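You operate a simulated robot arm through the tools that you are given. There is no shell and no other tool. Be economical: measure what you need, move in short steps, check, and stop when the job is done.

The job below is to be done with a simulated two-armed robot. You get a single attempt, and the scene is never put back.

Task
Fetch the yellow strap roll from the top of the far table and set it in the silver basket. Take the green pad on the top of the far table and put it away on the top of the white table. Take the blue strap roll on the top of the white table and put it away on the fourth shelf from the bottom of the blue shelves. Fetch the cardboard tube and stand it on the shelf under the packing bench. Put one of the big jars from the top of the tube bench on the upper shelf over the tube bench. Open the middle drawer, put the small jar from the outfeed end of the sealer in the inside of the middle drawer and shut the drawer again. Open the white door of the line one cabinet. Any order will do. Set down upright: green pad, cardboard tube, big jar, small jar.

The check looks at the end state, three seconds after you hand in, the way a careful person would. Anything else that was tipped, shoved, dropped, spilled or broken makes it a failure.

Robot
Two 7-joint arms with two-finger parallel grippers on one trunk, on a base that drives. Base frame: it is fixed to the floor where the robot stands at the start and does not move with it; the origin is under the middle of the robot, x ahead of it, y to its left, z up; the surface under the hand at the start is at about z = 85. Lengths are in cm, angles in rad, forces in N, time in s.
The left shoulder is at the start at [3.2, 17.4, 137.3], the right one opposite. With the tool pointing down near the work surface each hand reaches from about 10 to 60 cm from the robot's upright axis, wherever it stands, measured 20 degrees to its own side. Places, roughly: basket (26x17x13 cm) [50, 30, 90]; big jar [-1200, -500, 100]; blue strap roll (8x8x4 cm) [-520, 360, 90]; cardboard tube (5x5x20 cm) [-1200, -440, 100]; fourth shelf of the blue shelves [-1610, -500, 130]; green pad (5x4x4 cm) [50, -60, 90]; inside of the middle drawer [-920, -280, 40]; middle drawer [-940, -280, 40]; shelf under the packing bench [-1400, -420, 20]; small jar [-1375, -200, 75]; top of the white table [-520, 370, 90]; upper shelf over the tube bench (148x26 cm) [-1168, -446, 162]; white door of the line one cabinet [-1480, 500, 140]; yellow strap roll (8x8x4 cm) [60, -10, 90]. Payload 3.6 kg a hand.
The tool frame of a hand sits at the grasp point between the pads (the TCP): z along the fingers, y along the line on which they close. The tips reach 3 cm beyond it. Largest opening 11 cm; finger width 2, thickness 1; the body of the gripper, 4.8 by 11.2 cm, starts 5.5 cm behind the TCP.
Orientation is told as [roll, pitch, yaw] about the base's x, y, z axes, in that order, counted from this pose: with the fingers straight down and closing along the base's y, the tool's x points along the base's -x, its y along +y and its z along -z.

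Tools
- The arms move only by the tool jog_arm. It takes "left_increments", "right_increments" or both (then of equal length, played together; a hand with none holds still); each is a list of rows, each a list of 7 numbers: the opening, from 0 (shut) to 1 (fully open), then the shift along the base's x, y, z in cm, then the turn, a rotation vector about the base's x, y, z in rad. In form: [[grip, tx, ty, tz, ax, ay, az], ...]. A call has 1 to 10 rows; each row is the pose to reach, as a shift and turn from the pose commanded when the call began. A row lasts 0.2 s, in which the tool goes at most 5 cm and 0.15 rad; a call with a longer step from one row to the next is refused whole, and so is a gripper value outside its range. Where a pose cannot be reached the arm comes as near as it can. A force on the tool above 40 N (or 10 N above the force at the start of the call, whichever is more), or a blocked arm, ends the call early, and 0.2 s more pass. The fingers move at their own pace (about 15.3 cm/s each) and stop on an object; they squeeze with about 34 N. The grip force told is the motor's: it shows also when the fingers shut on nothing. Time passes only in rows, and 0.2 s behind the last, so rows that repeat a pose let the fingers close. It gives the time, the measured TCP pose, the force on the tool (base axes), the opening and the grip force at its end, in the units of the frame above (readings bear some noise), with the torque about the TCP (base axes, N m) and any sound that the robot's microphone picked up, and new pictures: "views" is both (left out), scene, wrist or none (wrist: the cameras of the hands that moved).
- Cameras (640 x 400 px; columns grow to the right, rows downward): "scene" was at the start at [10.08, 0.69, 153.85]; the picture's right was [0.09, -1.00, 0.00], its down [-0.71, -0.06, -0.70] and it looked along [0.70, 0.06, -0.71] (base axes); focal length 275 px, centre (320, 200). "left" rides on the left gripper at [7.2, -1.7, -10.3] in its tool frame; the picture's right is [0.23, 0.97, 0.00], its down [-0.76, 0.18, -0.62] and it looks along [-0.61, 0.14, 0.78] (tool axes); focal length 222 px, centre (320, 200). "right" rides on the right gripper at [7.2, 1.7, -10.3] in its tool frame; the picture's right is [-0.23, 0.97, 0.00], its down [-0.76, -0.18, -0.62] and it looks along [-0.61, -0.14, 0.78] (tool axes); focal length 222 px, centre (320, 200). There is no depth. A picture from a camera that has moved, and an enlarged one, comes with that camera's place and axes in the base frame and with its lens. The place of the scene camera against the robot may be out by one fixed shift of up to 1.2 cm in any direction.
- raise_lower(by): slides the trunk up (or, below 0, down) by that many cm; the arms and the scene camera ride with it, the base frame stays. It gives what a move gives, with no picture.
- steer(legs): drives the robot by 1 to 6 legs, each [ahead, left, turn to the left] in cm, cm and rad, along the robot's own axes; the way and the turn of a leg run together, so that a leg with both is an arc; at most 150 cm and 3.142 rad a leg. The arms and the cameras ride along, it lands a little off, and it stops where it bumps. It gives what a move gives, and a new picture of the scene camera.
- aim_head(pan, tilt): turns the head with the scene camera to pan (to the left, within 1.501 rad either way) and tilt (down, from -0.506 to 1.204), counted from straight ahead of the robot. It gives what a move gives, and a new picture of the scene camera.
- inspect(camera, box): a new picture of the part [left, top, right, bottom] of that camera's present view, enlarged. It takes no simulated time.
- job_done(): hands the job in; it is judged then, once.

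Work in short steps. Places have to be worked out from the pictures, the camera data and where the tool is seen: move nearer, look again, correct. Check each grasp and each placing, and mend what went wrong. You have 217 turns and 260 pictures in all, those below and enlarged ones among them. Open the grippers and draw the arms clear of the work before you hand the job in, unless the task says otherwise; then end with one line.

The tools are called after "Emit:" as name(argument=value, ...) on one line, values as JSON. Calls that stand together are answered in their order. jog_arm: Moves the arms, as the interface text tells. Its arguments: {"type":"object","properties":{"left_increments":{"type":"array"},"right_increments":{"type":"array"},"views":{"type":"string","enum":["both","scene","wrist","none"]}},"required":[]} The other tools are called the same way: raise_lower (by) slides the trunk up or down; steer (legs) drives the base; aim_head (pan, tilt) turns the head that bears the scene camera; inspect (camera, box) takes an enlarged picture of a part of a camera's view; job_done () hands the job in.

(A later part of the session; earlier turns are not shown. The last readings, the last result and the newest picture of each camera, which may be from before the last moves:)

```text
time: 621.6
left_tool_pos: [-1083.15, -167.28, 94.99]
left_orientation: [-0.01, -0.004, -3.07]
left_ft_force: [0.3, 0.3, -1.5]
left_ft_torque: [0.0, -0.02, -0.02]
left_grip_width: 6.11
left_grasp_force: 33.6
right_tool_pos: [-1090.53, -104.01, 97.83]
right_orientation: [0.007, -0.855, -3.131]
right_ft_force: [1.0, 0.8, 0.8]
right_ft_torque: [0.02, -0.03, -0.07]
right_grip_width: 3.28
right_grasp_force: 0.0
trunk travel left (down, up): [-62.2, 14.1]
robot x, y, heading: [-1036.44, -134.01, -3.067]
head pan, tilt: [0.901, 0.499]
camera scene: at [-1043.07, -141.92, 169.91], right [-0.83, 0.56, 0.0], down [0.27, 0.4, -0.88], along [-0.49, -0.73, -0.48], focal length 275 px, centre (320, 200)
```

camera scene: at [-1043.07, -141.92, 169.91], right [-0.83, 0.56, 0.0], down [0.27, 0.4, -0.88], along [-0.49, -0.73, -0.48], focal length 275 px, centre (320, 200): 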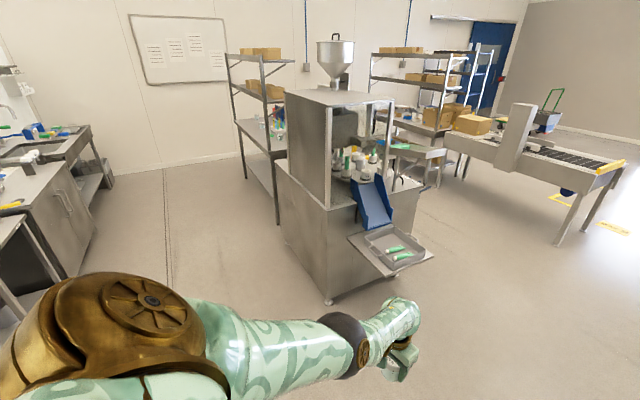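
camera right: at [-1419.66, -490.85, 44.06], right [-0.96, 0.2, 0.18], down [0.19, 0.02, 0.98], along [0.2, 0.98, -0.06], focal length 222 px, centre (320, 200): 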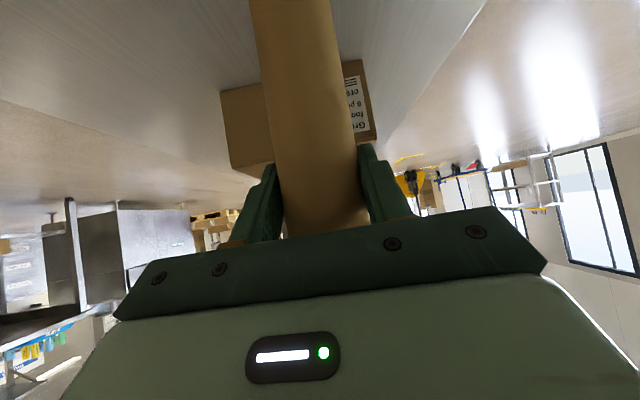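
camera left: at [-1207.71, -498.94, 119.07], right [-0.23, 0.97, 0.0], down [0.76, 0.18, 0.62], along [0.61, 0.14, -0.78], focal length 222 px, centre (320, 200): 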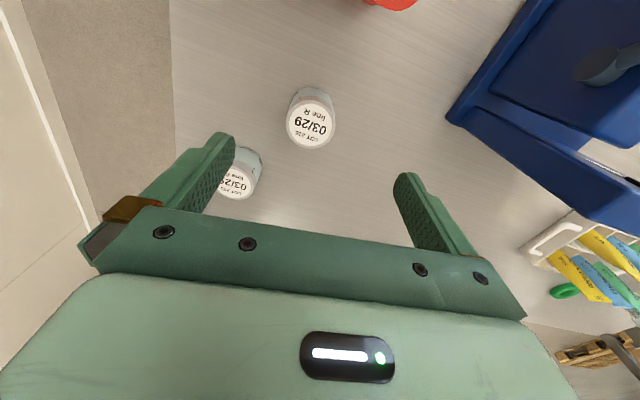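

The far-side aisle is clear (machine side at x≈-1130, bench back leg at x≈-1149). I straighten and slide south to put the jar hand in line with the shelf gap at y≈-454.

Emit:
steer(legs=[[0, 145, -0.074], [0, 143, 0]])

Emit:
raise_lower(by=13.5)

Emit:
aim_head(pan=0.2, tilt=0.3)

```text
time: 635.6
left_tool_pos: [-1071.36, -455.94, 95.0]
left_orientation: [-0.011, -0.006, -3.094]
left_ft_force: [0.8, 0.5, -1.9]
left_ft_torque: [-0.03, -0.04, 0.02]
left_grip_width: 6.11
left_grasp_force: 33.6
right_tool_pos: [-1077.2, -392.29, 97.99]
right_orientation: [0.008, -0.855, 3.127]
right_ft_force: [-0.1, 0.2, -0.3]
right_ft_torque: [0.01, -0.02, 0.0]
right_grip_width: 3.28
right_grasp_force: 0.1
trunk travel left (down, up): [-62.2, 14.1]
robot x, y, heading: [-1023.57, -424.0, -3.092]
head pan, tilt: [0.901, 0.499]
camera scene: at [-1030.55, -431.41, 169.91], right [-0.81, 0.58, 0.0], down [0.28, 0.39, -0.88], along [-0.51, -0.71, -0.48], focal length 275 px, centre (320, 200)
```

scene: 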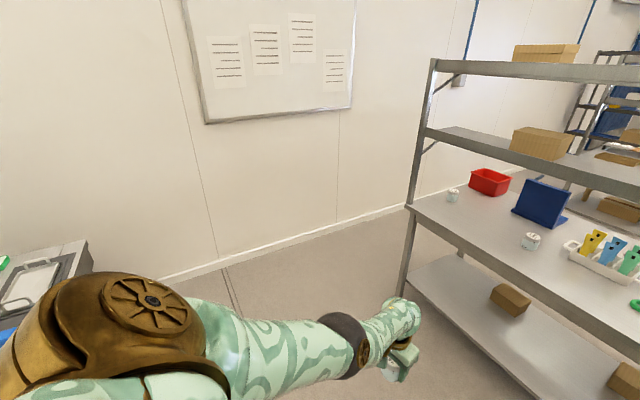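

```text
time: 637.3
left_tool_pos: [-1071.32, -456.0, 108.53]
left_orientation: [-0.012, -0.005, -3.095]
left_ft_force: [0.2, 0.2, -1.7]
left_ft_torque: [0.01, 0.01, 0.02]
left_grip_width: 6.12
left_grasp_force: 33.9
right_tool_pos: [-1077.15, -392.21, 111.29]
right_orientation: [0.008, -0.857, 3.13]
right_ft_force: [0.7, 0.4, -0.5]
right_ft_torque: [0.0, -0.03, -0.01]
right_grip_width: 3.31
right_grasp_force: 0.0
trunk travel left (down, up): [-75.7, 0.6]
robot x, y, heading: [-1023.32, -423.92, -3.094]
head pan, tilt: [0.901, 0.499]
```

```text
time: 638.4
left_tool_pos: [-1071.36, -455.89, 108.57]
left_orientation: [-0.011, -0.005, -3.094]
left_ft_force: [0.3, -0.7, -2.0]
left_ft_torque: [0.02, -0.01, -0.01]
left_grip_width: 6.12
left_grasp_force: 34.3
right_tool_pos: [-1077.16, -392.25, 111.44]
right_orientation: [0.007, -0.857, 3.128]
right_ft_force: [0.4, 0.9, -0.1]
right_ft_torque: [0.01, 0.02, -0.01]
right_grip_width: 3.3
right_grasp_force: 0.1
trunk travel left (down, up): [-75.7, 0.6]
robot x, y, heading: [-1023.53, -423.88, -3.094]
head pan, tilt: [0.201, 0.3]
camera scene: at [-1034.05, -426.31, 185.23], right [-0.25, 0.97, 0.0], down [0.29, 0.07, -0.95], along [-0.93, -0.24, -0.3], focal length 275 px, centre (320, 200)
```

scene: 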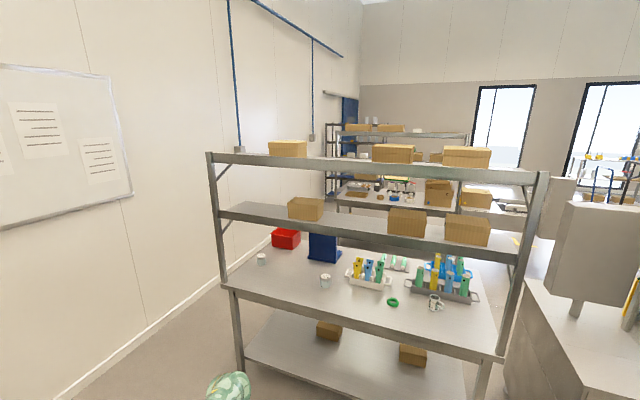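

The gap on the top shelf runs y≈-467 to -435, and a low lip is seen along its back edge. I raise the jar hand in free space, slowly, keeping it well forward.

Emit:
jog_arm(left_increments=[[0, -1, 0, 3, 0, 0, 0], [0, -2, 0, 6.5, 0, 0, 0], [0, -3, 0, 10, 0, 0, 0], [0, -4, 0, 13.5, 0, 0, 0], [0, -5, 0, 17, 0, 0, 0], [0, -5, 0, 20.5, 0, 0, 0], [0, -5, 0, 24, 0, 0, 0], [0, -5, 0, 27.5, 0, 0, 0], [0, -5, 0, 31, 0, 0, 0], [0, -5, 0, 34.5, 0, 0, 0]], views="none")

```text
time: 640.5
left_tool_pos: [-1076.27, -455.93, 143.01]
left_orientation: [-0.01, -0.005, -3.091]
left_ft_force: [-1.1, -0.6, -1.0]
left_ft_torque: [-0.01, 0.01, 0.0]
left_grip_width: 6.11
left_grasp_force: 34.0
right_tool_pos: [-1077.11, -392.18, 111.39]
right_orientation: [0.009, -0.856, 3.128]
right_ft_force: [0.4, -0.7, -0.1]
right_ft_torque: [0.01, 0.02, 0.05]
right_grip_width: 3.29
right_grasp_force: 0.1
trunk travel left (down, up): [-75.7, 0.6]
robot x, y, heading: [-1023.74, -423.89, -3.092]
head pan, tilt: [0.201, 0.3]
```

Smooth. I continue up another 34 cm.

Emit:
jog_arm(left_increments=[[0, 0, 0, 3.5, 0, 0, 0], [0, 0, 0, 7, 0, 0, 0], [0, 0, 0, 10.5, 0, 0, 0], [0, 0, 0, 14, 0, 0, 0], [0, 0, 0, 17.5, 0, 0, 0], [0, 0, 0, 21, 0, 0, 0], [0, 0, 0, 24.5, 0, 0, 0], [0, 0.5, 0, 28, 0, 0, 0], [0, 1, 0, 31.5, 0, 0, 0], [0, 2, 0, 34, 0, 0, 0]], views="scene")

```text
time: 642.8
left_tool_pos: [-1074.28, -455.93, 176.97]
left_orientation: [-0.01, -0.006, -3.094]
left_ft_force: [-0.9, -0.5, -1.3]
left_ft_torque: [0.04, 0.0, 0.04]
left_grip_width: 6.13
left_grasp_force: 33.9
right_tool_pos: [-1077.06, -392.23, 111.4]
right_orientation: [0.007, -0.855, 3.128]
right_ft_force: [-0.1, -0.4, 0.2]
right_ft_torque: [-0.01, 0.0, -0.02]
right_grip_width: 3.29
right_grasp_force: 0.0
trunk travel left (down, up): [-75.7, 0.6]
robot x, y, heading: [-1023.52, -423.62, -3.095]
head pan, tilt: [0.201, 0.3]
camera scene: at [-1033.94, -426.34, 185.24], right [-0.25, 0.97, 0.0], down [0.29, 0.07, -0.96], along [-0.93, -0.24, -0.3], focal length 275 px, centre (320, 200)
```

scene: 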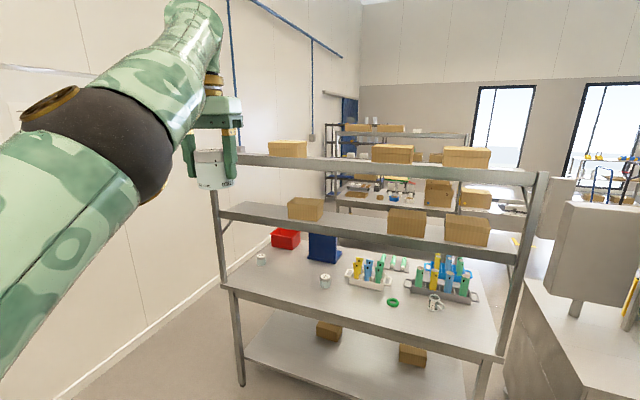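

The jar hand is above shelf height. To keep the right arm away from the bench, I turn 0.75 rad to the right so the left arm leads, then approach.

Emit:
steer(legs=[[0, 0, -0.749], [28.8, 74.4, 0]])

Emit:
aim_head(pan=0.7, tilt=0.35)

Emit:
inspect(camera="left", box=[0, 0, 640, 400])

```text
time: 649.0
left_tool_pos: [-1152.47, -452.19, 177.07]
left_orientation: [-0.01, -0.007, 2.443]
left_ft_force: [-0.2, -0.6, -0.8]
left_ft_torque: [0.01, 0.01, -0.01]
left_grip_width: 6.1
left_grasp_force: 34.3
right_tool_pos: [-1111.3, -403.56, 111.35]
right_orientation: [0.007, -0.855, 2.38]
right_ft_force: [-0.1, -0.7, 0.1]
right_ft_torque: [0.0, 0.02, -0.01]
right_grip_width: 3.32
right_grasp_force: 0.1
trunk travel left (down, up): [-75.7, 0.6]
robot x, y, heading: [-1093.26, -463.26, 2.448]
head pan, tilt: [0.201, 0.3]
camera scene: at [-1102.96, -458.22, 185.24], right [0.48, 0.88, 0.0], down [0.26, -0.14, -0.96], along [-0.84, 0.45, -0.3], focal length 275 px, centre (320, 200)
```

scene: 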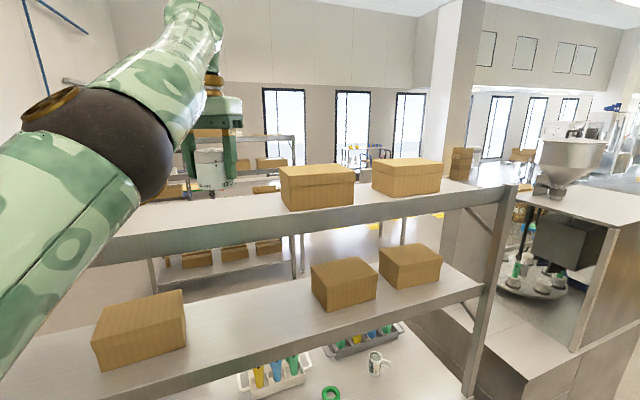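

```text
time: 650.0
left_tool_pos: [-1152.7, -452.4, 176.99]
left_orientation: [-0.01, -0.006, 2.444]
left_ft_force: [-0.3, 0.1, -1.6]
left_ft_torque: [-0.03, -0.03, 0.03]
left_grip_width: 6.1
left_grasp_force: 34.0
right_tool_pos: [-1111.5, -403.67, 111.4]
right_orientation: [0.007, -0.856, 2.384]
right_ft_force: [-0.1, -0.3, 0.0]
right_ft_torque: [0.01, -0.05, -0.02]
right_grip_width: 3.33
right_grasp_force: 0.1
trunk travel left (down, up): [-75.7, 0.6]
robot x, y, heading: [-1093.43, -463.21, 2.445]
head pan, tilt: [0.7, 0.351]
camera scene: at [-1104.17, -462.74, 184.76], right [0.0, 1.0, 0.0], down [0.34, 0.0, -0.94], along [-0.94, 0.0, -0.34], focal length 275 px, centre (320, 200)
```

scene: 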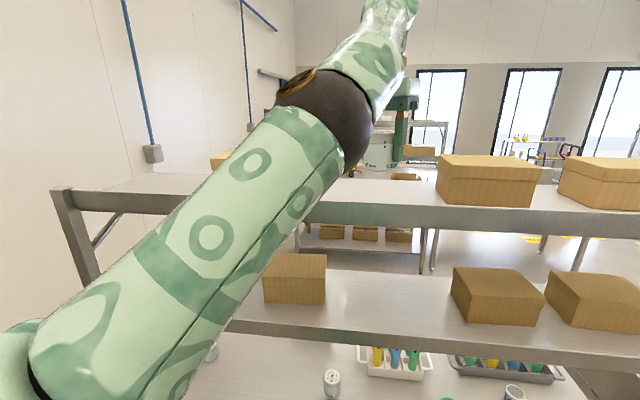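

```text
1.00 times, centred on (320, 200) of left (not enlarged: the box is as wide or as high as the picture)
camera zoom: at [-1145.86, -455.76, 187.11], right [-0.45, -0.89, -0.01], down [-0.7, 0.35, 0.63], along [-0.55, 0.29, -0.78], focal length 222 px, centre (320, 200)
```

zoom: 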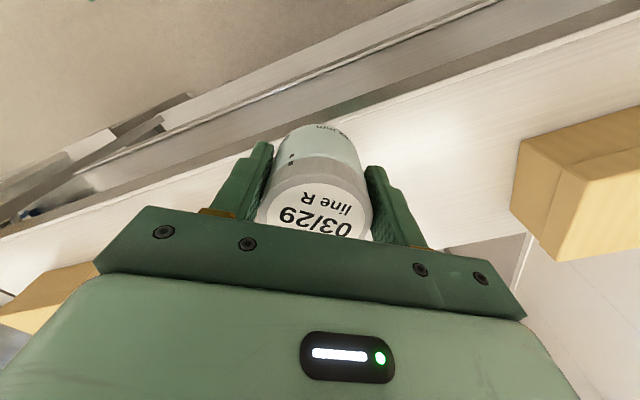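

The near shelf edge is at x≈-1156 and the gap is centred on the jar. I move in 14.5 cm so the jar comes over the middle of the shelf.

Emit:
steer(legs=[[11.9, 8.4, 0]])

Emit:
jog_arm(left_increments=[[0, 0, 0, -2, 0, 0, 0], [0, 0, 0, -4, 0, 0, 0], [0, 0, 0, -6, 0, 0, 0], [0, 0, 0, -7.5, 0, 0, 0]], views="wrist")

```text
time: 651.3
left_tool_pos: [-1166.65, -451.26, 177.07]
left_orientation: [-0.009, -0.008, 2.442]
left_ft_force: [-0.3, -0.2, -1.6]
left_ft_torque: [-0.02, 0.01, 0.02]
left_grip_width: 6.12
left_grasp_force: 34.3
right_tool_pos: [-1125.71, -402.39, 111.52]
right_orientation: [0.01, -0.855, 2.382]
right_ft_force: [0.9, 0.1, -0.7]
right_ft_torque: [0.02, 0.0, 0.02]
right_grip_width: 3.32
right_grasp_force: 0.0
trunk travel left (down, up): [-75.7, 0.6]
robot x, y, heading: [-1108.26, -462.54, 2.447]
head pan, tilt: [0.7, 0.351]
camera scene: at [-1118.36, -461.59, 184.78], right [0.0, 1.0, 0.0], down [0.34, 0.0, -0.94], along [-0.94, 0.0, -0.34], focal length 275 px, centre (320, 200)
```

scene: 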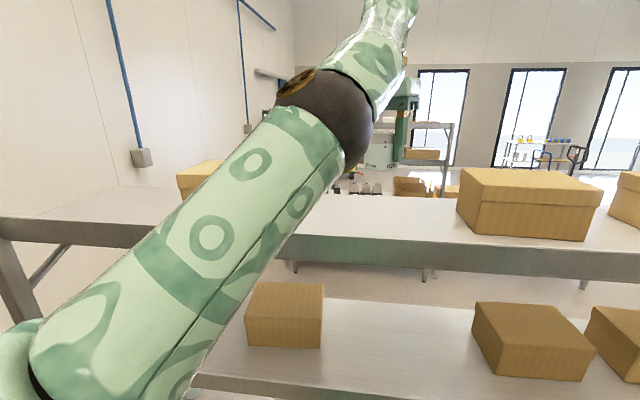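

```text
time: 652.3
left_tool_pos: [-1167.05, -451.13, 169.47]
left_orientation: [-0.01, -0.007, 2.44]
left_ft_force: [0.3, 0.5, -2.0]
left_ft_torque: [-0.01, -0.03, 0.0]
left_grip_width: 6.13
left_grasp_force: 34.0
right_tool_pos: [-1125.89, -402.39, 111.41]
right_orientation: [0.007, -0.855, 2.379]
right_ft_force: [0.0, 0.4, 0.3]
right_ft_torque: [0.02, -0.02, 0.02]
right_grip_width: 3.33
right_grasp_force: 0.1
trunk travel left (down, up): [-75.7, 0.6]
robot x, y, heading: [-1107.8, -462.56, 2.445]
head pan, tilt: [0.7, 0.351]
camera left: at [-1160.37, -454.59, 179.58], right [-0.45, -0.89, -0.01], down [-0.7, 0.35, 0.63], along [-0.56, 0.29, -0.78], focal length 222 px, centre (320, 200)
```

left: 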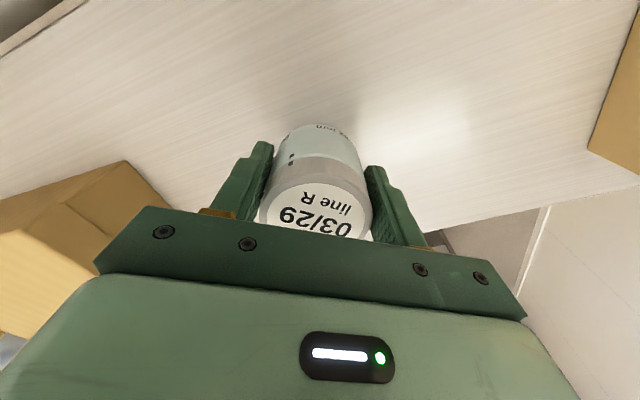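

The jar is over the middle of the shelf with a shadow just below. I lower it in small steps until contact.

Emit:
jog_arm(left_increments=[[0, 0, 0, -0.5, 0, 0, 0], [0, 0, 0, -1, 0, 0, 0], [0, 0, 0, -1.5, 0, 0, 0], [0, 0, 0, -2, 0, 0, 0], [0, 0, 0, -2.5, 0, 0, 0], [0, 0, 0, -3, 0, 0, 0], [0, 0, 0, -3.5, 0, 0, 0]], views="none")

```text
time: 653.9
left_tool_pos: [-1167.07, -451.22, 166.37]
left_orientation: [-0.006, -0.013, 2.444]
left_ft_force: [-9.7, 0.5, 29.4]
left_ft_torque: [-0.48, 0.94, -0.03]
left_grip_width: 6.12
left_grasp_force: 33.9
right_tool_pos: [-1125.86, -402.44, 111.52]
right_orientation: [0.009, -0.855, 2.38]
right_ft_force: [1.0, 0.2, -0.3]
right_ft_torque: [0.0, 0.0, 0.02]
right_grip_width: 3.31
right_grasp_force: 0.2
trunk travel left (down, up): [-75.7, 0.6]
robot x, y, heading: [-1108.02, -462.13, 2.447]
head pan, tilt: [0.7, 0.351]
```

Contact at TCP z 166.4. I ease up a touch, open, and lift away.

Emit:
jog_arm(left_increments=[[0, 0, 0, 0.4, 0, 0, 0], [0.6, 0, 0, 0.4, 0, 0, 0], [0.7, 0, 0, 0.4, 0, 0, 0], [0.8, 0, 0, 0.5, 0, 0, 0], [0.8, 0, 0, 2, 0, 0, 0], [0.8, 0, 0, 4.5, 0, 0, 0], [0.8, 0, 0, 7.5, 0, 0, 0], [0.8, 0, 0, 10.5, 0, 0, 0]], views="wrist")

```text
time: 655.7
left_tool_pos: [-1167.1, -451.25, 176.26]
left_orientation: [-0.01, -0.007, 2.441]
left_ft_force: [0.0, -0.4, 0.8]
left_ft_torque: [0.0, 0.01, 0.0]
left_grip_width: 8.81
left_grasp_force: 0.1
right_tool_pos: [-1125.95, -402.64, 111.45]
right_orientation: [0.006, -0.854, 2.381]
right_ft_force: [0.2, -0.3, 0.7]
right_ft_torque: [0.03, 0.0, 0.02]
right_grip_width: 3.28
right_grasp_force: 0.0
trunk travel left (down, up): [-75.7, 0.6]
robot x, y, heading: [-1108.24, -462.79, 2.441]
head pan, tilt: [0.7, 0.351]
camera left: at [-1160.37, -454.68, 186.47], right [-0.45, -0.89, -0.01], down [-0.7, 0.35, 0.63], along [-0.55, 0.29, -0.78], focal length 222 px, centre (320, 200)
```

left: 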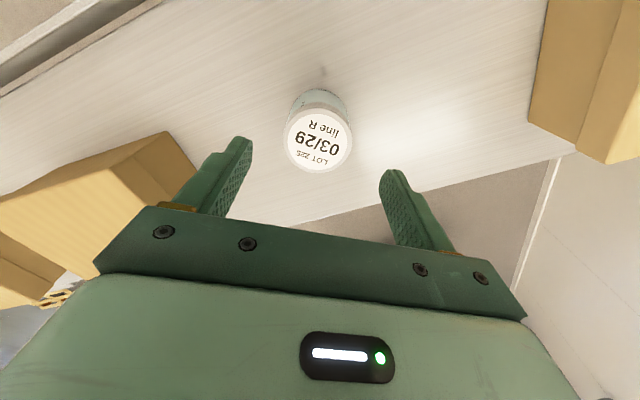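

The big jar stands upright on the upper shelf. I back out and bring the left arm down again.

Emit:
steer(legs=[[-46, -38, 0]])

Emit:
jog_arm(left_increments=[[0.5, 0, 0, -3.5, 0, 0, 0], [0.3, 0, 0, -7, 0, 0, 0], [0.3, 0, 0, -10.5, 0, 0, 0], [0.3, 0, 0, -14, 0, 0, 0], [0.3, 0, 0, -17.5, 0, 0, 0], [0.3, 0, 0, -21, 0, 0, 0], [0.3, 0, 0, -24.5, 0, 0, 0], [0.3, 0, 0, -28, 0, 0, 0], [0.3, 0, 0, -31.5, 0, 0, 0], [0.3, 0, 0, -35, 0, 0, 0]], views="none")

Emit:
jog_arm(left_increments=[[0.3, 0, 0, -3.5, 0, 0, 0], [0.3, 0, 0, -7, 0, 0, 0], [0.3, 0, 0, -10.5, 0, 0, 0], [0.3, 0, 0, -14, 0, 0, 0], [0.3, 0, 0, -17.5, 0, 0, 0], [0.3, 0, 0, -21, 0, 0, 0], [0.3, 0, 0, -24.5, 0, 0, 0]], views="scene")

```text
time: 659.1
left_tool_pos: [-1106.65, -451.23, 176.29]
left_orientation: [-0.009, -0.005, 2.444]
left_ft_force: [-0.4, 0.3, -0.2]
left_ft_torque: [-0.01, -0.04, 0.03]
left_grip_width: 8.81
left_grasp_force: 0.0
right_tool_pos: [-1065.19, -402.69, 111.35]
right_orientation: [0.005, -0.855, 2.382]
right_ft_force: [0.6, -0.5, -1.0]
right_ft_torque: [0.02, 0.03, 0.0]
right_grip_width: 3.28
right_grasp_force: 0.1
trunk travel left (down, up): [-75.7, 0.6]
robot x, y, heading: [-1047.45, -462.41, 2.441]
head pan, tilt: [0.7, 0.351]
camera scene: at [-1058.1, -461.76, 184.75], right [0.0, 1.0, 0.0], down [0.34, 0.0, -0.94], along [-0.94, 0.0, -0.34], focal length 275 px, centre (320, 200)
```

scene: 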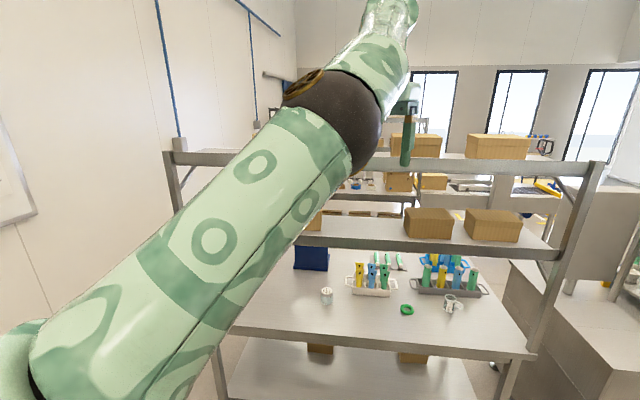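

```text
time: 661.3
left_tool_pos: [-1106.38, -451.43, 141.26]
left_orientation: [-0.008, -0.006, 2.443]
left_ft_force: [0.2, -0.4, -0.3]
left_ft_torque: [0.01, 0.02, 0.0]
left_grip_width: 3.28
left_grasp_force: 0.0
right_tool_pos: [-1065.33, -402.54, 111.41]
right_orientation: [0.007, -0.856, 2.383]
right_ft_force: [0.2, 0.1, 0.7]
right_ft_torque: [0.01, -0.02, -0.03]
right_grip_width: 3.3
right_grasp_force: 0.0
trunk travel left (down, up): [-75.7, 0.6]
robot x, y, heading: [-1047.17, -462.24, 2.451]
head pan, tilt: [0.7, 0.351]
```

```text
time: 662.9
left_tool_pos: [-1106.52, -451.51, 116.74]
left_orientation: [-0.01, -0.006, 2.441]
left_ft_force: [-0.9, 0.1, -0.6]
left_ft_torque: [-0.01, 0.01, 0.02]
left_grip_width: 3.31
left_grasp_force: 0.0
right_tool_pos: [-1065.3, -402.64, 111.5]
right_orientation: [0.008, -0.854, 2.384]
right_ft_force: [0.6, -0.1, -0.2]
right_ft_torque: [0.0, -0.01, -0.03]
right_grip_width: 3.31
right_grasp_force: 0.0
trunk travel left (down, up): [-75.7, 0.6]
robot x, y, heading: [-1047.2, -462.2, 2.442]
head pan, tilt: [0.7, 0.351]
camera scene: at [-1058.07, -461.83, 184.76], right [0.0, 1.0, 0.0], down [0.34, 0.0, -0.94], along [-0.94, 0.0, -0.34], focal length 275 px, centre (320, 200)
```

scene: 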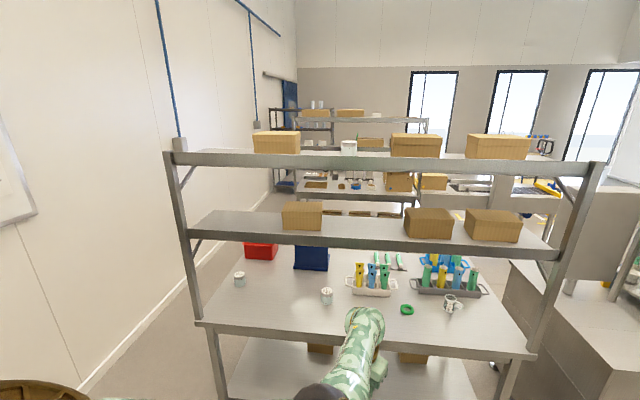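

The jar is seen on the top shelf. What remains is the white cabinet door near (-1480,500). The direct way north is crowded with pallets, so I go back out through the east gap and look from the hall.

Emit:
steer(legs=[[0, 0, -0.871], [150, 0, 0], [150, 0, 0], [8, 0, -1.571], [150, 0, 0], [40, 0, 0]])

Emit:
steer(legs=[[30, 0, 0.8], [0, 0, 0.77], [130, 0, 0], [0, 0, 1.2]])

Emit:
aim_head(pan=0.0, tilt=0.25)

```text
time: 692.8
left_tool_pos: [-798.72, -131.4, 116.83]
left_orientation: [-0.01, -0.008, -0.04]
left_ft_force: [-0.1, 0.0, 1.2]
left_ft_torque: [-0.02, 0.03, -0.03]
left_grip_width: 3.3
left_grasp_force: 0.2
right_tool_pos: [-801.6, -195.28, 111.46]
right_orientation: [0.006, -0.854, -0.103]
right_ft_force: [0.1, -0.1, -1.2]
right_ft_torque: [0.01, 0.0, -0.01]
right_grip_width: 3.29
right_grasp_force: 0.1
trunk travel left (down, up): [-75.7, 0.6]
robot x, y, heading: [-852.38, -158.9, -0.039]
head pan, tilt: [0.7, 0.351]
camera scene: at [-844.47, -153.28, 184.77], right [0.61, -0.79, 0.0], down [-0.27, -0.21, -0.94], along [0.74, 0.58, -0.34], focal length 275 px, centre (320, 200)
```

scene: 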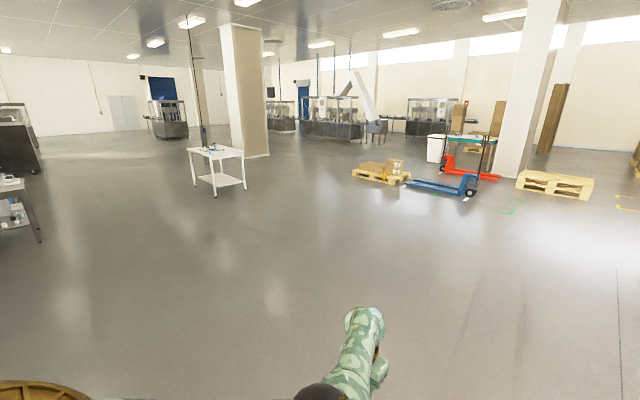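

```text
time: 706.5
left_tool_pos: [-880.25, -25.19, 116.7]
left_orientation: [-0.009, -0.007, 2.744]
left_ft_force: [-0.1, -0.3, -0.2]
left_ft_torque: [0.02, 0.02, -0.01]
left_grip_width: 3.31
left_grasp_force: 0.0
right_tool_pos: [-855.44, 33.59, 111.43]
right_orientation: [0.007, -0.856, 2.684]
right_ft_force: [-0.7, -0.5, 0.0]
right_ft_torque: [-0.03, 0.02, -0.05]
right_grip_width: 3.35
right_grasp_force: 0.2
trunk travel left (down, up): [-75.7, 0.6]
robot x, y, heading: [-820.53, -18.14, 2.749]
head pan, tilt: [0.7, 0.351]
camera scene: at [-830.95, -20.5, 184.76], right [-0.3, 0.95, 0.0], down [0.33, 0.1, -0.94], along [-0.9, -0.28, -0.34], focal length 275 px, centre (320, 200)
```

scene: 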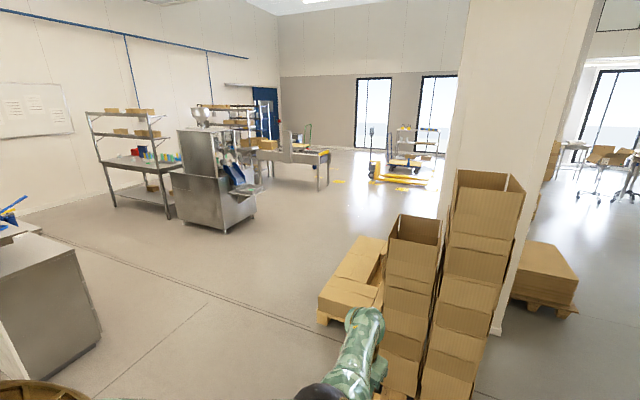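

```text
time: 707.6
left_tool_pos: [-880.4, -25.15, 116.67]
left_orientation: [-0.008, -0.007, 2.744]
left_ft_force: [-0.1, -0.4, 0.0]
left_ft_torque: [0.03, -0.01, -0.01]
left_grip_width: 3.3
left_grasp_force: 0.2
right_tool_pos: [-855.46, 33.58, 111.41]
right_orientation: [0.009, -0.854, 2.685]
right_ft_force: [-0.2, -0.2, -0.5]
right_ft_torque: [0.01, 0.01, 0.0]
right_grip_width: 3.29
right_grasp_force: 0.0
trunk travel left (down, up): [-75.7, 0.6]
robot x, y, heading: [-820.51, -18.15, 2.749]
head pan, tilt: [0.0, 0.25]
camera scene: at [-830.69, -14.13, 185.71], right [0.38, 0.92, 0.0], down [0.23, -0.1, -0.97], along [-0.89, 0.37, -0.25], focal length 275 px, centre (320, 200)
```

scene: 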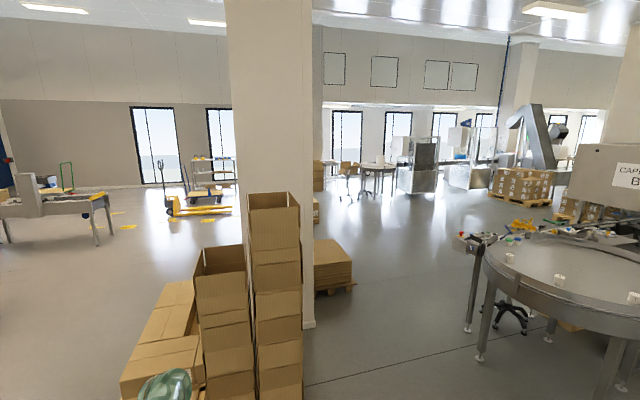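

The way west between the box stack and the round table is open, and the cabinet should be near pixel (400,145). I zoom in there.

Emit:
inspect(camera="scene", box=[320, 100, 540, 237])

```text
2.91 times, centred on (430, 168) of scene
camera zoom: at [-830.69, -14.13, 185.71], right [0.38, 0.92, 0.0], down [0.23, -0.1, -0.97], along [-0.89, 0.37, -0.25], focal length 799 px, centre (0, 292)
```

zoom: 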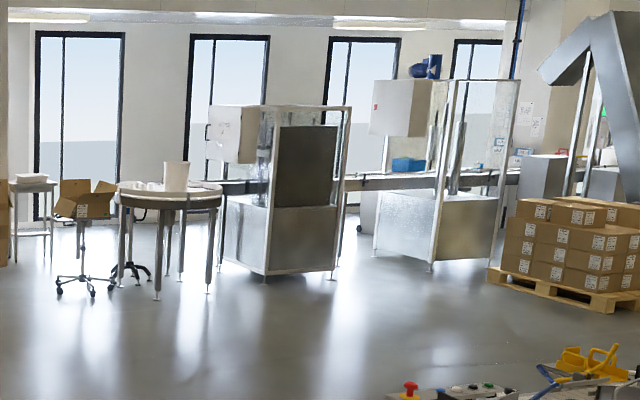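

That is the steel cabin with a white box and handle at about (-1480,507,138), reached by open floor. I drive between the box stack and the round table towards it.

Emit:
steer(legs=[[0, 0, -0.419], [97.9, -10.4, 0], [114.5, 36, 0], [118.2, -2, 0], [120, 0, 0]])

Emit:
aim_head(pan=0.2, tilt=0.2)

```text
time: 730.9
left_tool_pos: [-1203.77, 312.88, 116.72]
left_orientation: [-0.009, -0.009, 2.322]
left_ft_force: [0.7, -0.2, 0.8]
left_ft_torque: [0.02, 0.03, 0.0]
left_grip_width: 3.32
left_grasp_force: 0.1
right_tool_pos: [-1157.06, 356.24, 111.46]
right_orientation: [0.007, -0.857, 2.261]
right_ft_force: [0.5, 0.3, 0.0]
right_ft_torque: [-0.01, 0.0, -0.01]
right_grip_width: 3.31
right_grasp_force: 0.1
trunk travel left (down, up): [-75.7, 0.6]
robot x, y, heading: [-1146.13, 295.44, 2.321]
head pan, tilt: [0.0, 0.25]
camera scene: at [-1153.99, 302.35, 185.71], right [0.73, 0.68, 0.0], down [0.17, -0.18, -0.97], along [-0.66, 0.71, -0.25], focal length 275 px, centre (320, 200)
```

scene: 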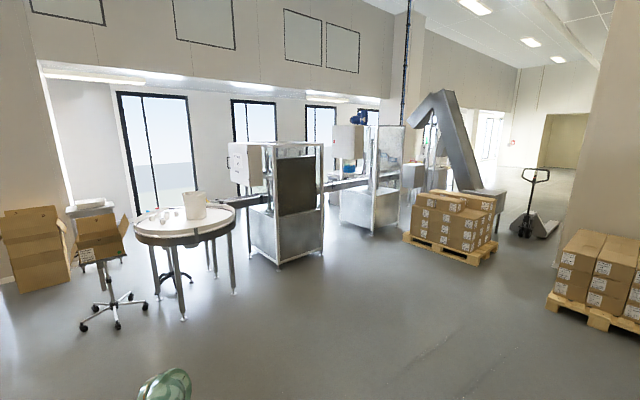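

```text
time: 731.7
left_tool_pos: [-1203.75, 312.96, 116.69]
left_orientation: [-0.008, -0.006, 2.323]
left_ft_force: [-0.1, -0.7, -0.7]
left_ft_torque: [0.0, -0.01, 0.0]
left_grip_width: 3.3
left_grasp_force: 0.0
right_tool_pos: [-1156.95, 356.31, 111.44]
right_orientation: [0.008, -0.852, 2.261]
right_ft_force: [0.2, 0.4, 0.2]
right_ft_torque: [-0.04, 0.05, -0.02]
right_grip_width: 3.31
right_grasp_force: 0.2
trunk travel left (down, up): [-75.7, 0.6]
robot x, y, heading: [-1146.29, 294.72, 2.328]
head pan, tilt: [0.201, 0.201]
camera scene: at [-1155.26, 300.99, 186.16], right [0.58, 0.82, 0.0], down [0.16, -0.12, -0.98], along [-0.8, 0.57, -0.2], focal length 275 px, centre (320, 200)
```

scene: 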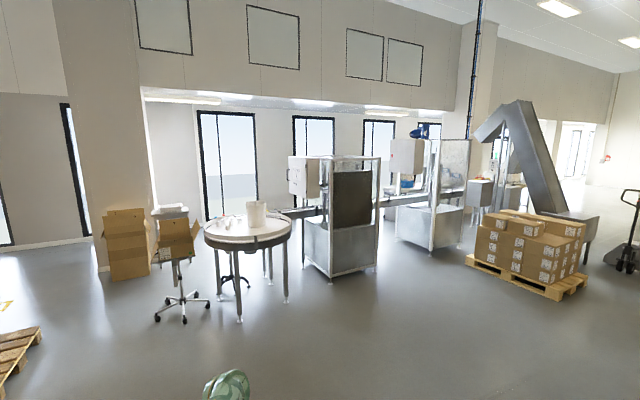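

Emit:
inspect(camera="scene", box=[240, 130, 400, 290])

```text
2.50 times, centred on (320, 210) of scene
camera zoom: at [-1155.26, 300.99, 186.16], right [0.58, 0.82, 0.0], down [0.16, -0.12, -0.98], along [-0.8, 0.57, -0.2], focal length 686 px, centre (320, 175)
```

zoom: 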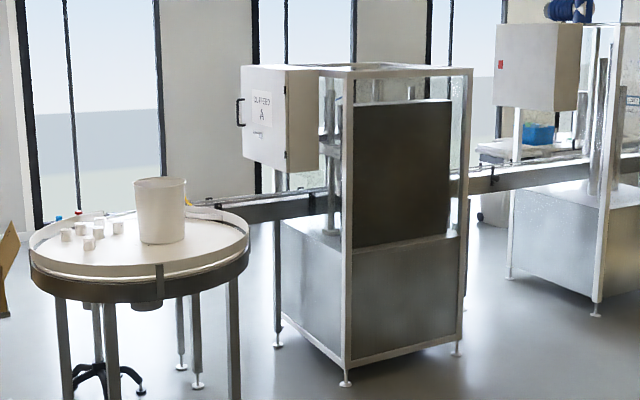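

The white cabinet's door faces south (about x -1517..-1464 at y≈500, z 118–170), with a black handle on its west edge and hinges on the east. A round table stands in front, so I must come from the west. I drive along its south side and look.

Emit:
steer(legs=[[0, 0, 0.82], [130, 12, 0], [80, 10, 0]])

Emit:
aim_head(pan=0.1, tilt=0.5)

```text
time: 744.3
left_tool_pos: [-1409.96, 244.53, 116.66]
left_orientation: [-0.007, -0.007, 3.129]
left_ft_force: [0.8, 0.4, -0.8]
left_ft_torque: [0.0, -0.01, -0.02]
left_grip_width: 3.29
left_grasp_force: 0.1
right_tool_pos: [-1409.04, 308.36, 111.43]
right_orientation: [0.006, -0.855, 3.068]
right_ft_force: [-0.9, -0.3, -0.2]
right_ft_torque: [-0.01, -0.04, 0.04]
right_grip_width: 3.28
right_grasp_force: 0.1
trunk travel left (down, up): [-75.7, 0.6]
robot x, y, heading: [-1357.46, 273.32, 3.135]
head pan, tilt: [0.201, 0.201]
camera scene: at [-1368.01, 271.74, 186.17], right [-0.19, 0.98, 0.0], down [0.2, 0.04, -0.98], along [-0.96, -0.19, -0.2], focal length 275 px, centre (320, 200)
```

scene: 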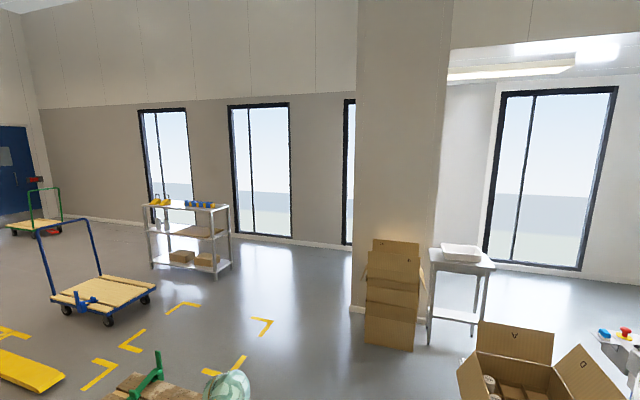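

```text
time: 745.1
left_tool_pos: [-1409.99, 244.56, 116.85]
left_orientation: [-0.009, -0.005, 3.128]
left_ft_force: [-0.5, -1.0, 0.8]
left_ft_torque: [0.0, -0.04, -0.03]
left_grip_width: 3.31
left_grasp_force: 0.0
right_tool_pos: [-1409.14, 308.23, 111.35]
right_orientation: [0.007, -0.853, 3.07]
right_ft_force: [0.2, 0.1, 0.3]
right_ft_torque: [-0.03, 0.0, 0.0]
right_grip_width: 3.28
right_grasp_force: 0.0
trunk travel left (down, up): [-75.7, 0.6]
robot x, y, heading: [-1357.36, 273.52, 3.136]
head pan, tilt: [0.099, 0.499]
camera scene: at [-1368.03, 272.68, 183.4], right [-0.09, 1.0, 0.0], down [0.48, 0.04, -0.88], along [-0.87, -0.08, -0.48], focal length 275 px, centre (320, 200)
```

scene: 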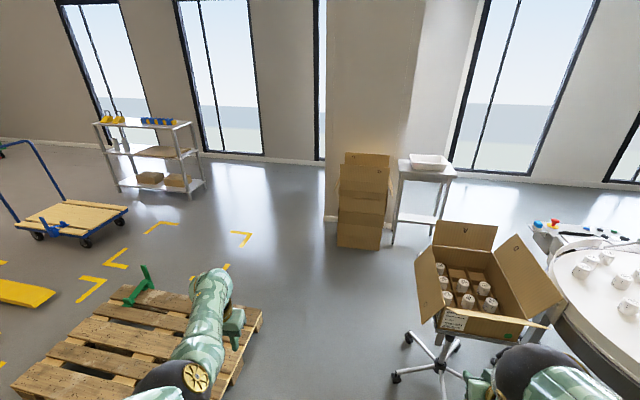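

The stool with a carton, the cardboard stack and the side table leave a lane about 80–95 cm wide at x≈-1561; the hands pass above them. I raise the right hand 10 cm and go through.

Emit:
jog_arm(right_increments=[[0.3, 0, 0, 3, 0, 0, 0], [0.3, 0, 0, 6, 0, 0, 0], [0.3, 0, 0, 9, 0, 0, 0], [0.3, 0, 0, 11, 0, 0, 0]], views="none")

Emit:
steer(legs=[[0, 17, 0], [120, 0, 0], [82, 0, 0]])

Emit:
aim_head(pan=-1.3, tilt=0.7)

```text
time: 746.1
left_tool_pos: [-1409.99, 244.52, 116.81]
left_orientation: [-0.011, -0.008, 3.13]
left_ft_force: [0.1, -1.2, -0.1]
left_ft_torque: [-0.02, 0.0, 0.01]
left_grip_width: 3.27
left_grasp_force: 0.1
right_tool_pos: [-1408.96, 308.34, 122.5]
right_orientation: [0.006, -0.852, 3.069]
right_ft_force: [0.1, -0.3, -0.3]
right_ft_torque: [0.01, -0.02, -0.03]
right_grip_width: 3.27
right_grasp_force: 0.0
trunk travel left (down, up): [-75.7, 0.6]
robot x, y, heading: [-1357.04, 273.72, 3.132]
head pan, tilt: [0.099, 0.499]
```

```text
time: 757.1
left_tool_pos: [-1610.56, 229.58, 116.65]
left_orientation: [-0.008, -0.006, 3.12]
left_ft_force: [0.6, 0.2, 0.5]
left_ft_torque: [0.01, 0.03, 0.0]
left_grip_width: 3.3
left_grasp_force: 0.1
right_tool_pos: [-1609.07, 293.49, 122.41]
right_orientation: [0.005, -0.856, 3.059]
right_ft_force: [0.4, 0.3, -0.9]
right_ft_torque: [0.01, 0.01, -0.01]
right_grip_width: 3.29
right_grasp_force: 0.1
trunk travel left (down, up): [-75.7, 0.6]
robot x, y, heading: [-1557.81, 258.37, 3.119]
head pan, tilt: [0.099, 0.499]
camera scene: at [-1568.32, 257.45, 183.4], right [-0.08, 1.0, 0.0], down [0.48, 0.04, -0.88], along [-0.88, -0.07, -0.48], focal length 275 px, centre (320, 200)
```

scene: 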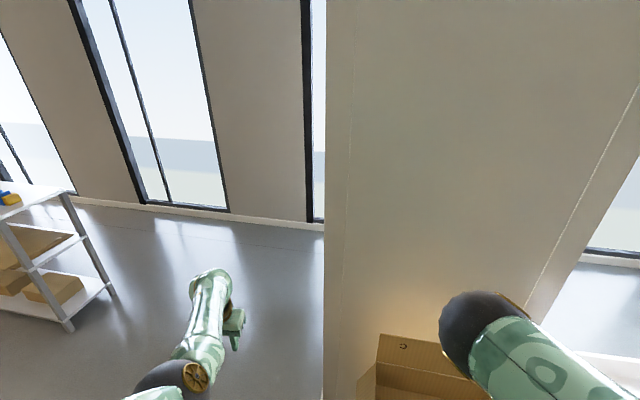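

```text
time: 758.7
left_tool_pos: [-1610.62, 229.73, 116.87]
left_orientation: [-0.008, -0.005, 3.121]
left_ft_force: [0.1, -0.2, 0.7]
left_ft_torque: [0.03, -0.01, 0.03]
left_grip_width: 3.32
left_grasp_force: 0.0
right_tool_pos: [-1609.1, 293.59, 122.34]
right_orientation: [0.008, -0.853, 3.059]
right_ft_force: [0.6, -0.6, -0.2]
right_ft_torque: [0.02, -0.01, 0.0]
right_grip_width: 3.31
right_grasp_force: 0.0
trunk travel left (down, up): [-75.7, 0.6]
robot x, y, heading: [-1558.09, 258.26, 3.123]
head pan, tilt: [-1.3, 0.7]
camera scene: at [-1561.44, 266.41, 181.63], right [0.97, 0.25, 0.0], down [0.16, -0.62, -0.76], along [-0.19, 0.74, -0.64], focal length 275 px, centre (320, 200)
```

scene: 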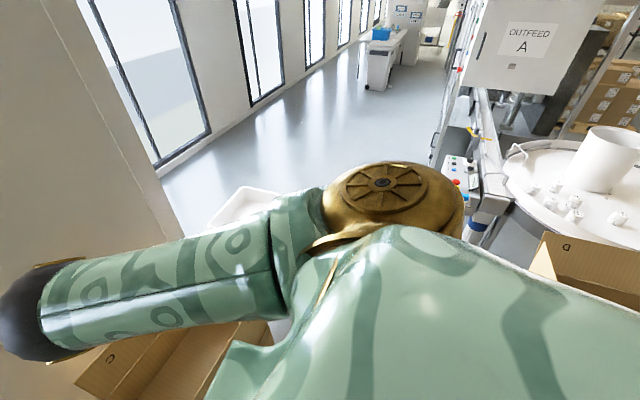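

The lane is clear and the cabinet "OUTFEED A" shows its handle at about (-1508,497,144). I turn north, go up the lane, and then turn to face east beside the cabinet.

Emit:
steer(legs=[[0, 0, -1.553], [150, 12, 0], [120, 32, 0], [0, 0, -1.57]])

Emit:
aim_head(pan=-0.4, tilt=0.45)

```text
refused: leg 2 is longer than a leg can be; nothing moved
```

```text
time: 759.9
left_tool_pos: [-1610.65, 229.68, 116.73]
left_orientation: [-0.007, -0.007, 3.119]
left_ft_force: [0.7, -0.8, -0.4]
left_ft_torque: [0.03, 0.01, 0.02]
left_grip_width: 3.27
left_grasp_force: 0.1
right_tool_pos: [-1609.09, 293.5, 122.35]
right_orientation: [0.007, -0.855, 3.058]
right_ft_force: [0.0, 0.4, 0.2]
right_ft_torque: [0.02, 0.01, -0.03]
right_grip_width: 3.32
right_grasp_force: 0.1
trunk travel left (down, up): [-75.7, 0.6]
robot x, y, heading: [-1557.92, 257.97, 3.125]
head pan, tilt: [-0.4, 0.45]
camera scene: at [-1567.71, 261.93, 183.84], right [0.41, 0.91, 0.0], down [0.4, -0.18, -0.9], along [-0.82, 0.37, -0.44], focal length 275 px, centre (320, 200)
```

scene: 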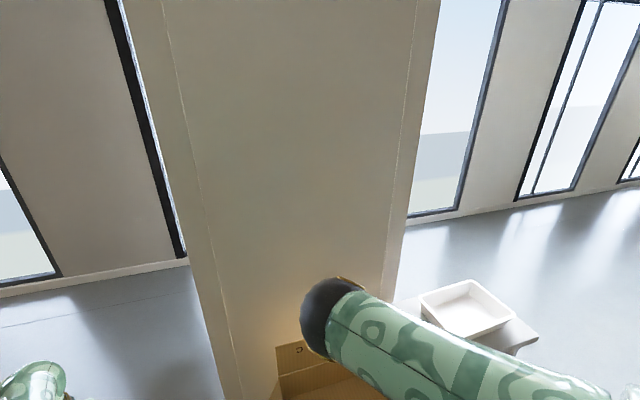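

The leg was slightly too long; I send it again with shorter legs.

Emit:
steer(legs=[[0, 0, -1.553], [120, 10, 0], [75, 12, 0], [77, 24, 0], [0, 0, -1.57]])

```text
time: 781.1
left_tool_pos: [-1553.75, 559.32, 116.79]
left_orientation: [-0.008, -0.005, 0.019]
left_ft_force: [-0.1, 0.2, -0.2]
left_ft_torque: [-0.02, 0.04, 0.03]
left_grip_width: 3.29
left_grasp_force: 0.0
right_tool_pos: [-1552.8, 495.38, 122.38]
right_orientation: [0.007, -0.852, -0.043]
right_ft_force: [-0.4, -0.2, -0.1]
right_ft_torque: [0.03, 0.02, 0.01]
right_grip_width: 3.31
right_grasp_force: 0.0
trunk travel left (down, up): [-75.7, 0.6]
robot x, y, heading: [-1605.31, 528.59, 0.022]
head pan, tilt: [-0.4, 0.45]
camera scene: at [-1596.46, 525.06, 183.84], right [-0.37, -0.93, 0.0], down [-0.4, 0.16, -0.9], along [0.84, -0.33, -0.44], focal length 275 px, centre (320, 200)
```

scene: 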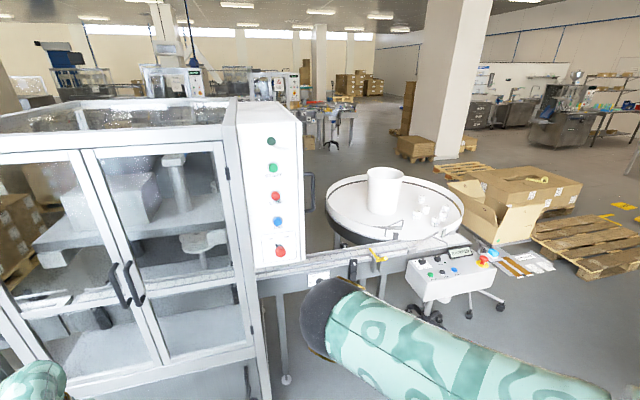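

The view is excellent: the cabinet corner is at (-1515,500) and the black D-handle at about (-1508,495,142) on its south face. I tilt the right hand to horizontal and raise it to the handle's height, still west of the cabinet.

Emit:
jog_arm(right_increments=[[0.3, 0.5, 0, 2.5, 0, -0.09, 0], [0.3, 1, 0, 5, 0, -0.18, 0], [0.3, 2, 0, 8, 0, -0.27, 0], [0.3, 3, 0, 11, 0, -0.36, 0], [0.35, 4, 0, 14, 0, -0.45, 0], [0.38, 5, 0, 17, 0, -0.54, 0], [0.38, 6, 0, 19.5, 0, -0.62, 0], [0.38, 6, 0, 19.5, 0, -0.66, 0]], views="both")

```text
time: 782.9
left_tool_pos: [-1553.86, 559.14, 116.8]
left_orientation: [-0.009, -0.005, 0.02]
left_ft_force: [0.2, 0.2, -0.8]
left_ft_torque: [0.01, -0.03, -0.02]
left_grip_width: 3.3
left_grasp_force: 0.0
right_tool_pos: [-1546.6, 495.22, 141.7]
right_orientation: [0.444, -1.512, -0.471]
right_ft_force: [0.6, -0.6, 0.2]
right_ft_torque: [0.0, 0.05, 0.01]
right_grip_width: 4.2
right_grasp_force: 0.0
trunk travel left (down, up): [-75.7, 0.6]
robot x, y, heading: [-1605.24, 528.54, 0.023]
head pan, tilt: [-0.4, 0.45]
camera scene: at [-1596.45, 525.01, 183.84], right [-0.37, -0.93, 0.0], down [-0.41, 0.16, -0.9], along [0.84, -0.33, -0.44], focal length 275 px, centre (320, 200)
camera right: at [-1557.26, 497.41, 135.19], right [0.04, 0.97, 0.25], down [-0.58, -0.18, 0.79], along [0.81, -0.18, 0.56], focal length 222 px, centre (320, 200)
```

scene: 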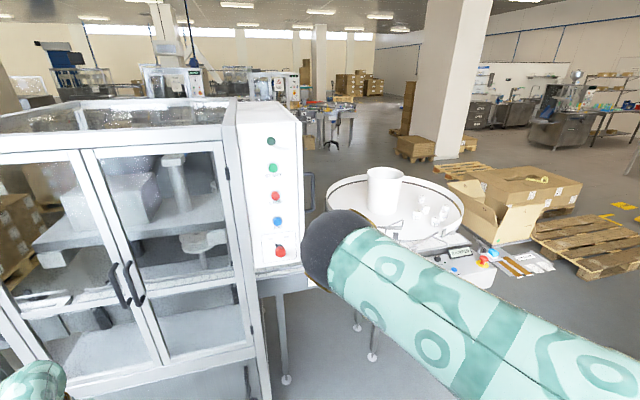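
right: 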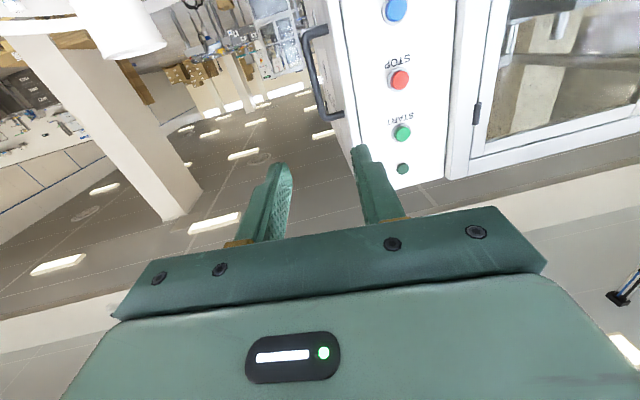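

The wrist camera shows the handle bar at about (-1508,492,133–149), 6–7 cm clear of the door. I shift 3.8 cm south and drive ahead 30 cm, then check the alignment.

Emit:
steer(legs=[[30, -3.8, 0]])

Emit:
inspect(camera="right", box=[160, 0, 480, 200])

```text
time: 785.0
left_tool_pos: [-1523.06, 555.81, 116.79]
left_orientation: [-0.008, -0.008, 0.017]
left_ft_force: [0.0, -0.2, -0.3]
left_ft_torque: [0.01, -0.01, 0.05]
left_grip_width: 3.3
left_grasp_force: 0.1
right_tool_pos: [-1516.01, 491.93, 141.83]
right_orientation: [0.431, -1.51, -0.458]
right_ft_force: [0.1, 0.2, -0.2]
right_ft_torque: [-0.02, 0.05, 0.02]
right_grip_width: 4.17
right_grasp_force: 0.1
trunk travel left (down, up): [-75.7, 0.6]
robot x, y, heading: [-1575.06, 525.3, 0.019]
head pan, tilt: [-0.4, 0.45]
camera scene: at [-1565.95, 521.8, 183.86], right [-0.37, -0.93, 0.0], down [-0.4, 0.16, -0.9], along [0.84, -0.33, -0.43], focal length 275 px, centre (320, 200)
```

scene: 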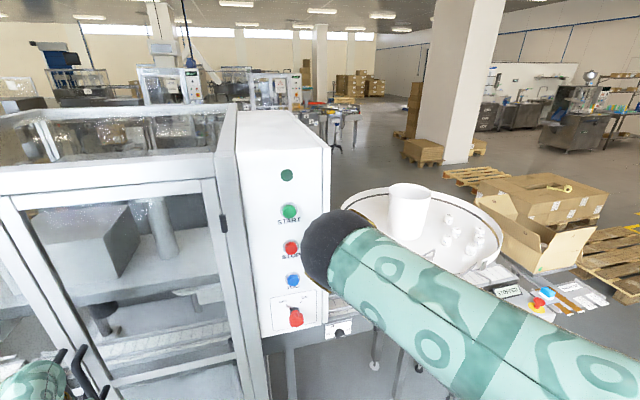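

```text
2.00 times, centred on (320, 100) of right
camera zoom: at [-1526.8, 494.07, 135.24], right [0.04, 0.97, 0.25], down [-0.59, -0.18, 0.79], along [0.81, -0.18, 0.56], focal length 444 px, centre (320, 400)
```

zoom: 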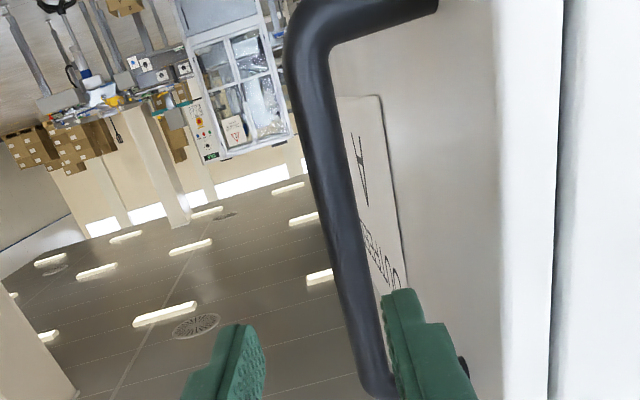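

The bar lies between the fingers. The left hand is near the cabin's glass doors, so I don't drive further; instead I reach 6.5 cm with the right arm, 1 cm north, and close.

Emit:
jog_arm(right_increments=[[0.38, 1.5, 0.5, 0, 0, 0, 0], [0.38, 3, 1, 0, 0, 0, 0], [0.38, 5, 1, 0, 0, 0, 0], [0.38, 6.5, 1, 0, 0, 0, 0], [0, 6.5, 1, 0, 0, 0, 0], [0, 6.5, 1, 0, 0, 0, 0], [0, 6.5, 1, 0, 0, 0, 0]], views="wrist")

```text
time: 786.6
left_tool_pos: [-1522.99, 555.79, 116.63]
left_orientation: [-0.011, -0.005, 0.018]
left_ft_force: [1.7, -0.5, 0.0]
left_ft_torque: [0.02, 0.0, -0.01]
left_grip_width: 3.28
left_grasp_force: 0.0
right_tool_pos: [-1509.86, 492.23, 141.93]
right_orientation: [0.387, -1.509, -0.407]
right_ft_force: [1.1, 1.6, -2.2]
right_ft_torque: [-0.99, 0.34, 0.01]
right_grip_width: 1.58
right_grasp_force: 45.0
right hand out of reach, approached as far as the arm can: row 4, 5, 6, 7
trunk travel left (down, up): [-75.7, 0.6]
robot x, y, heading: [-1574.65, 525.35, 0.016]
head pan, tilt: [-0.4, 0.45]
camera right: at [-1520.46, 494.44, 135.44], right [0.03, 0.97, 0.25], down [-0.58, -0.19, 0.79], along [0.81, -0.17, 0.56], focal length 222 px, centre (320, 200)
```

right: 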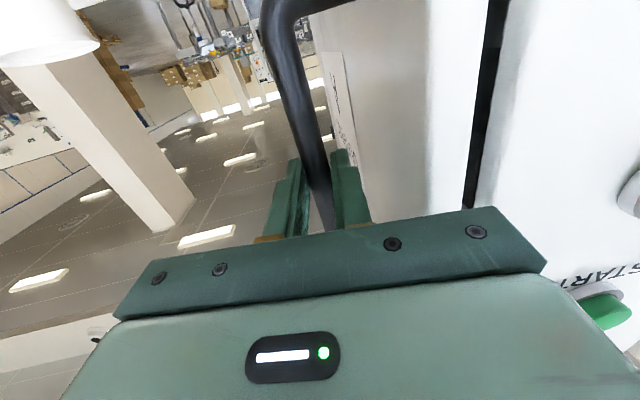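

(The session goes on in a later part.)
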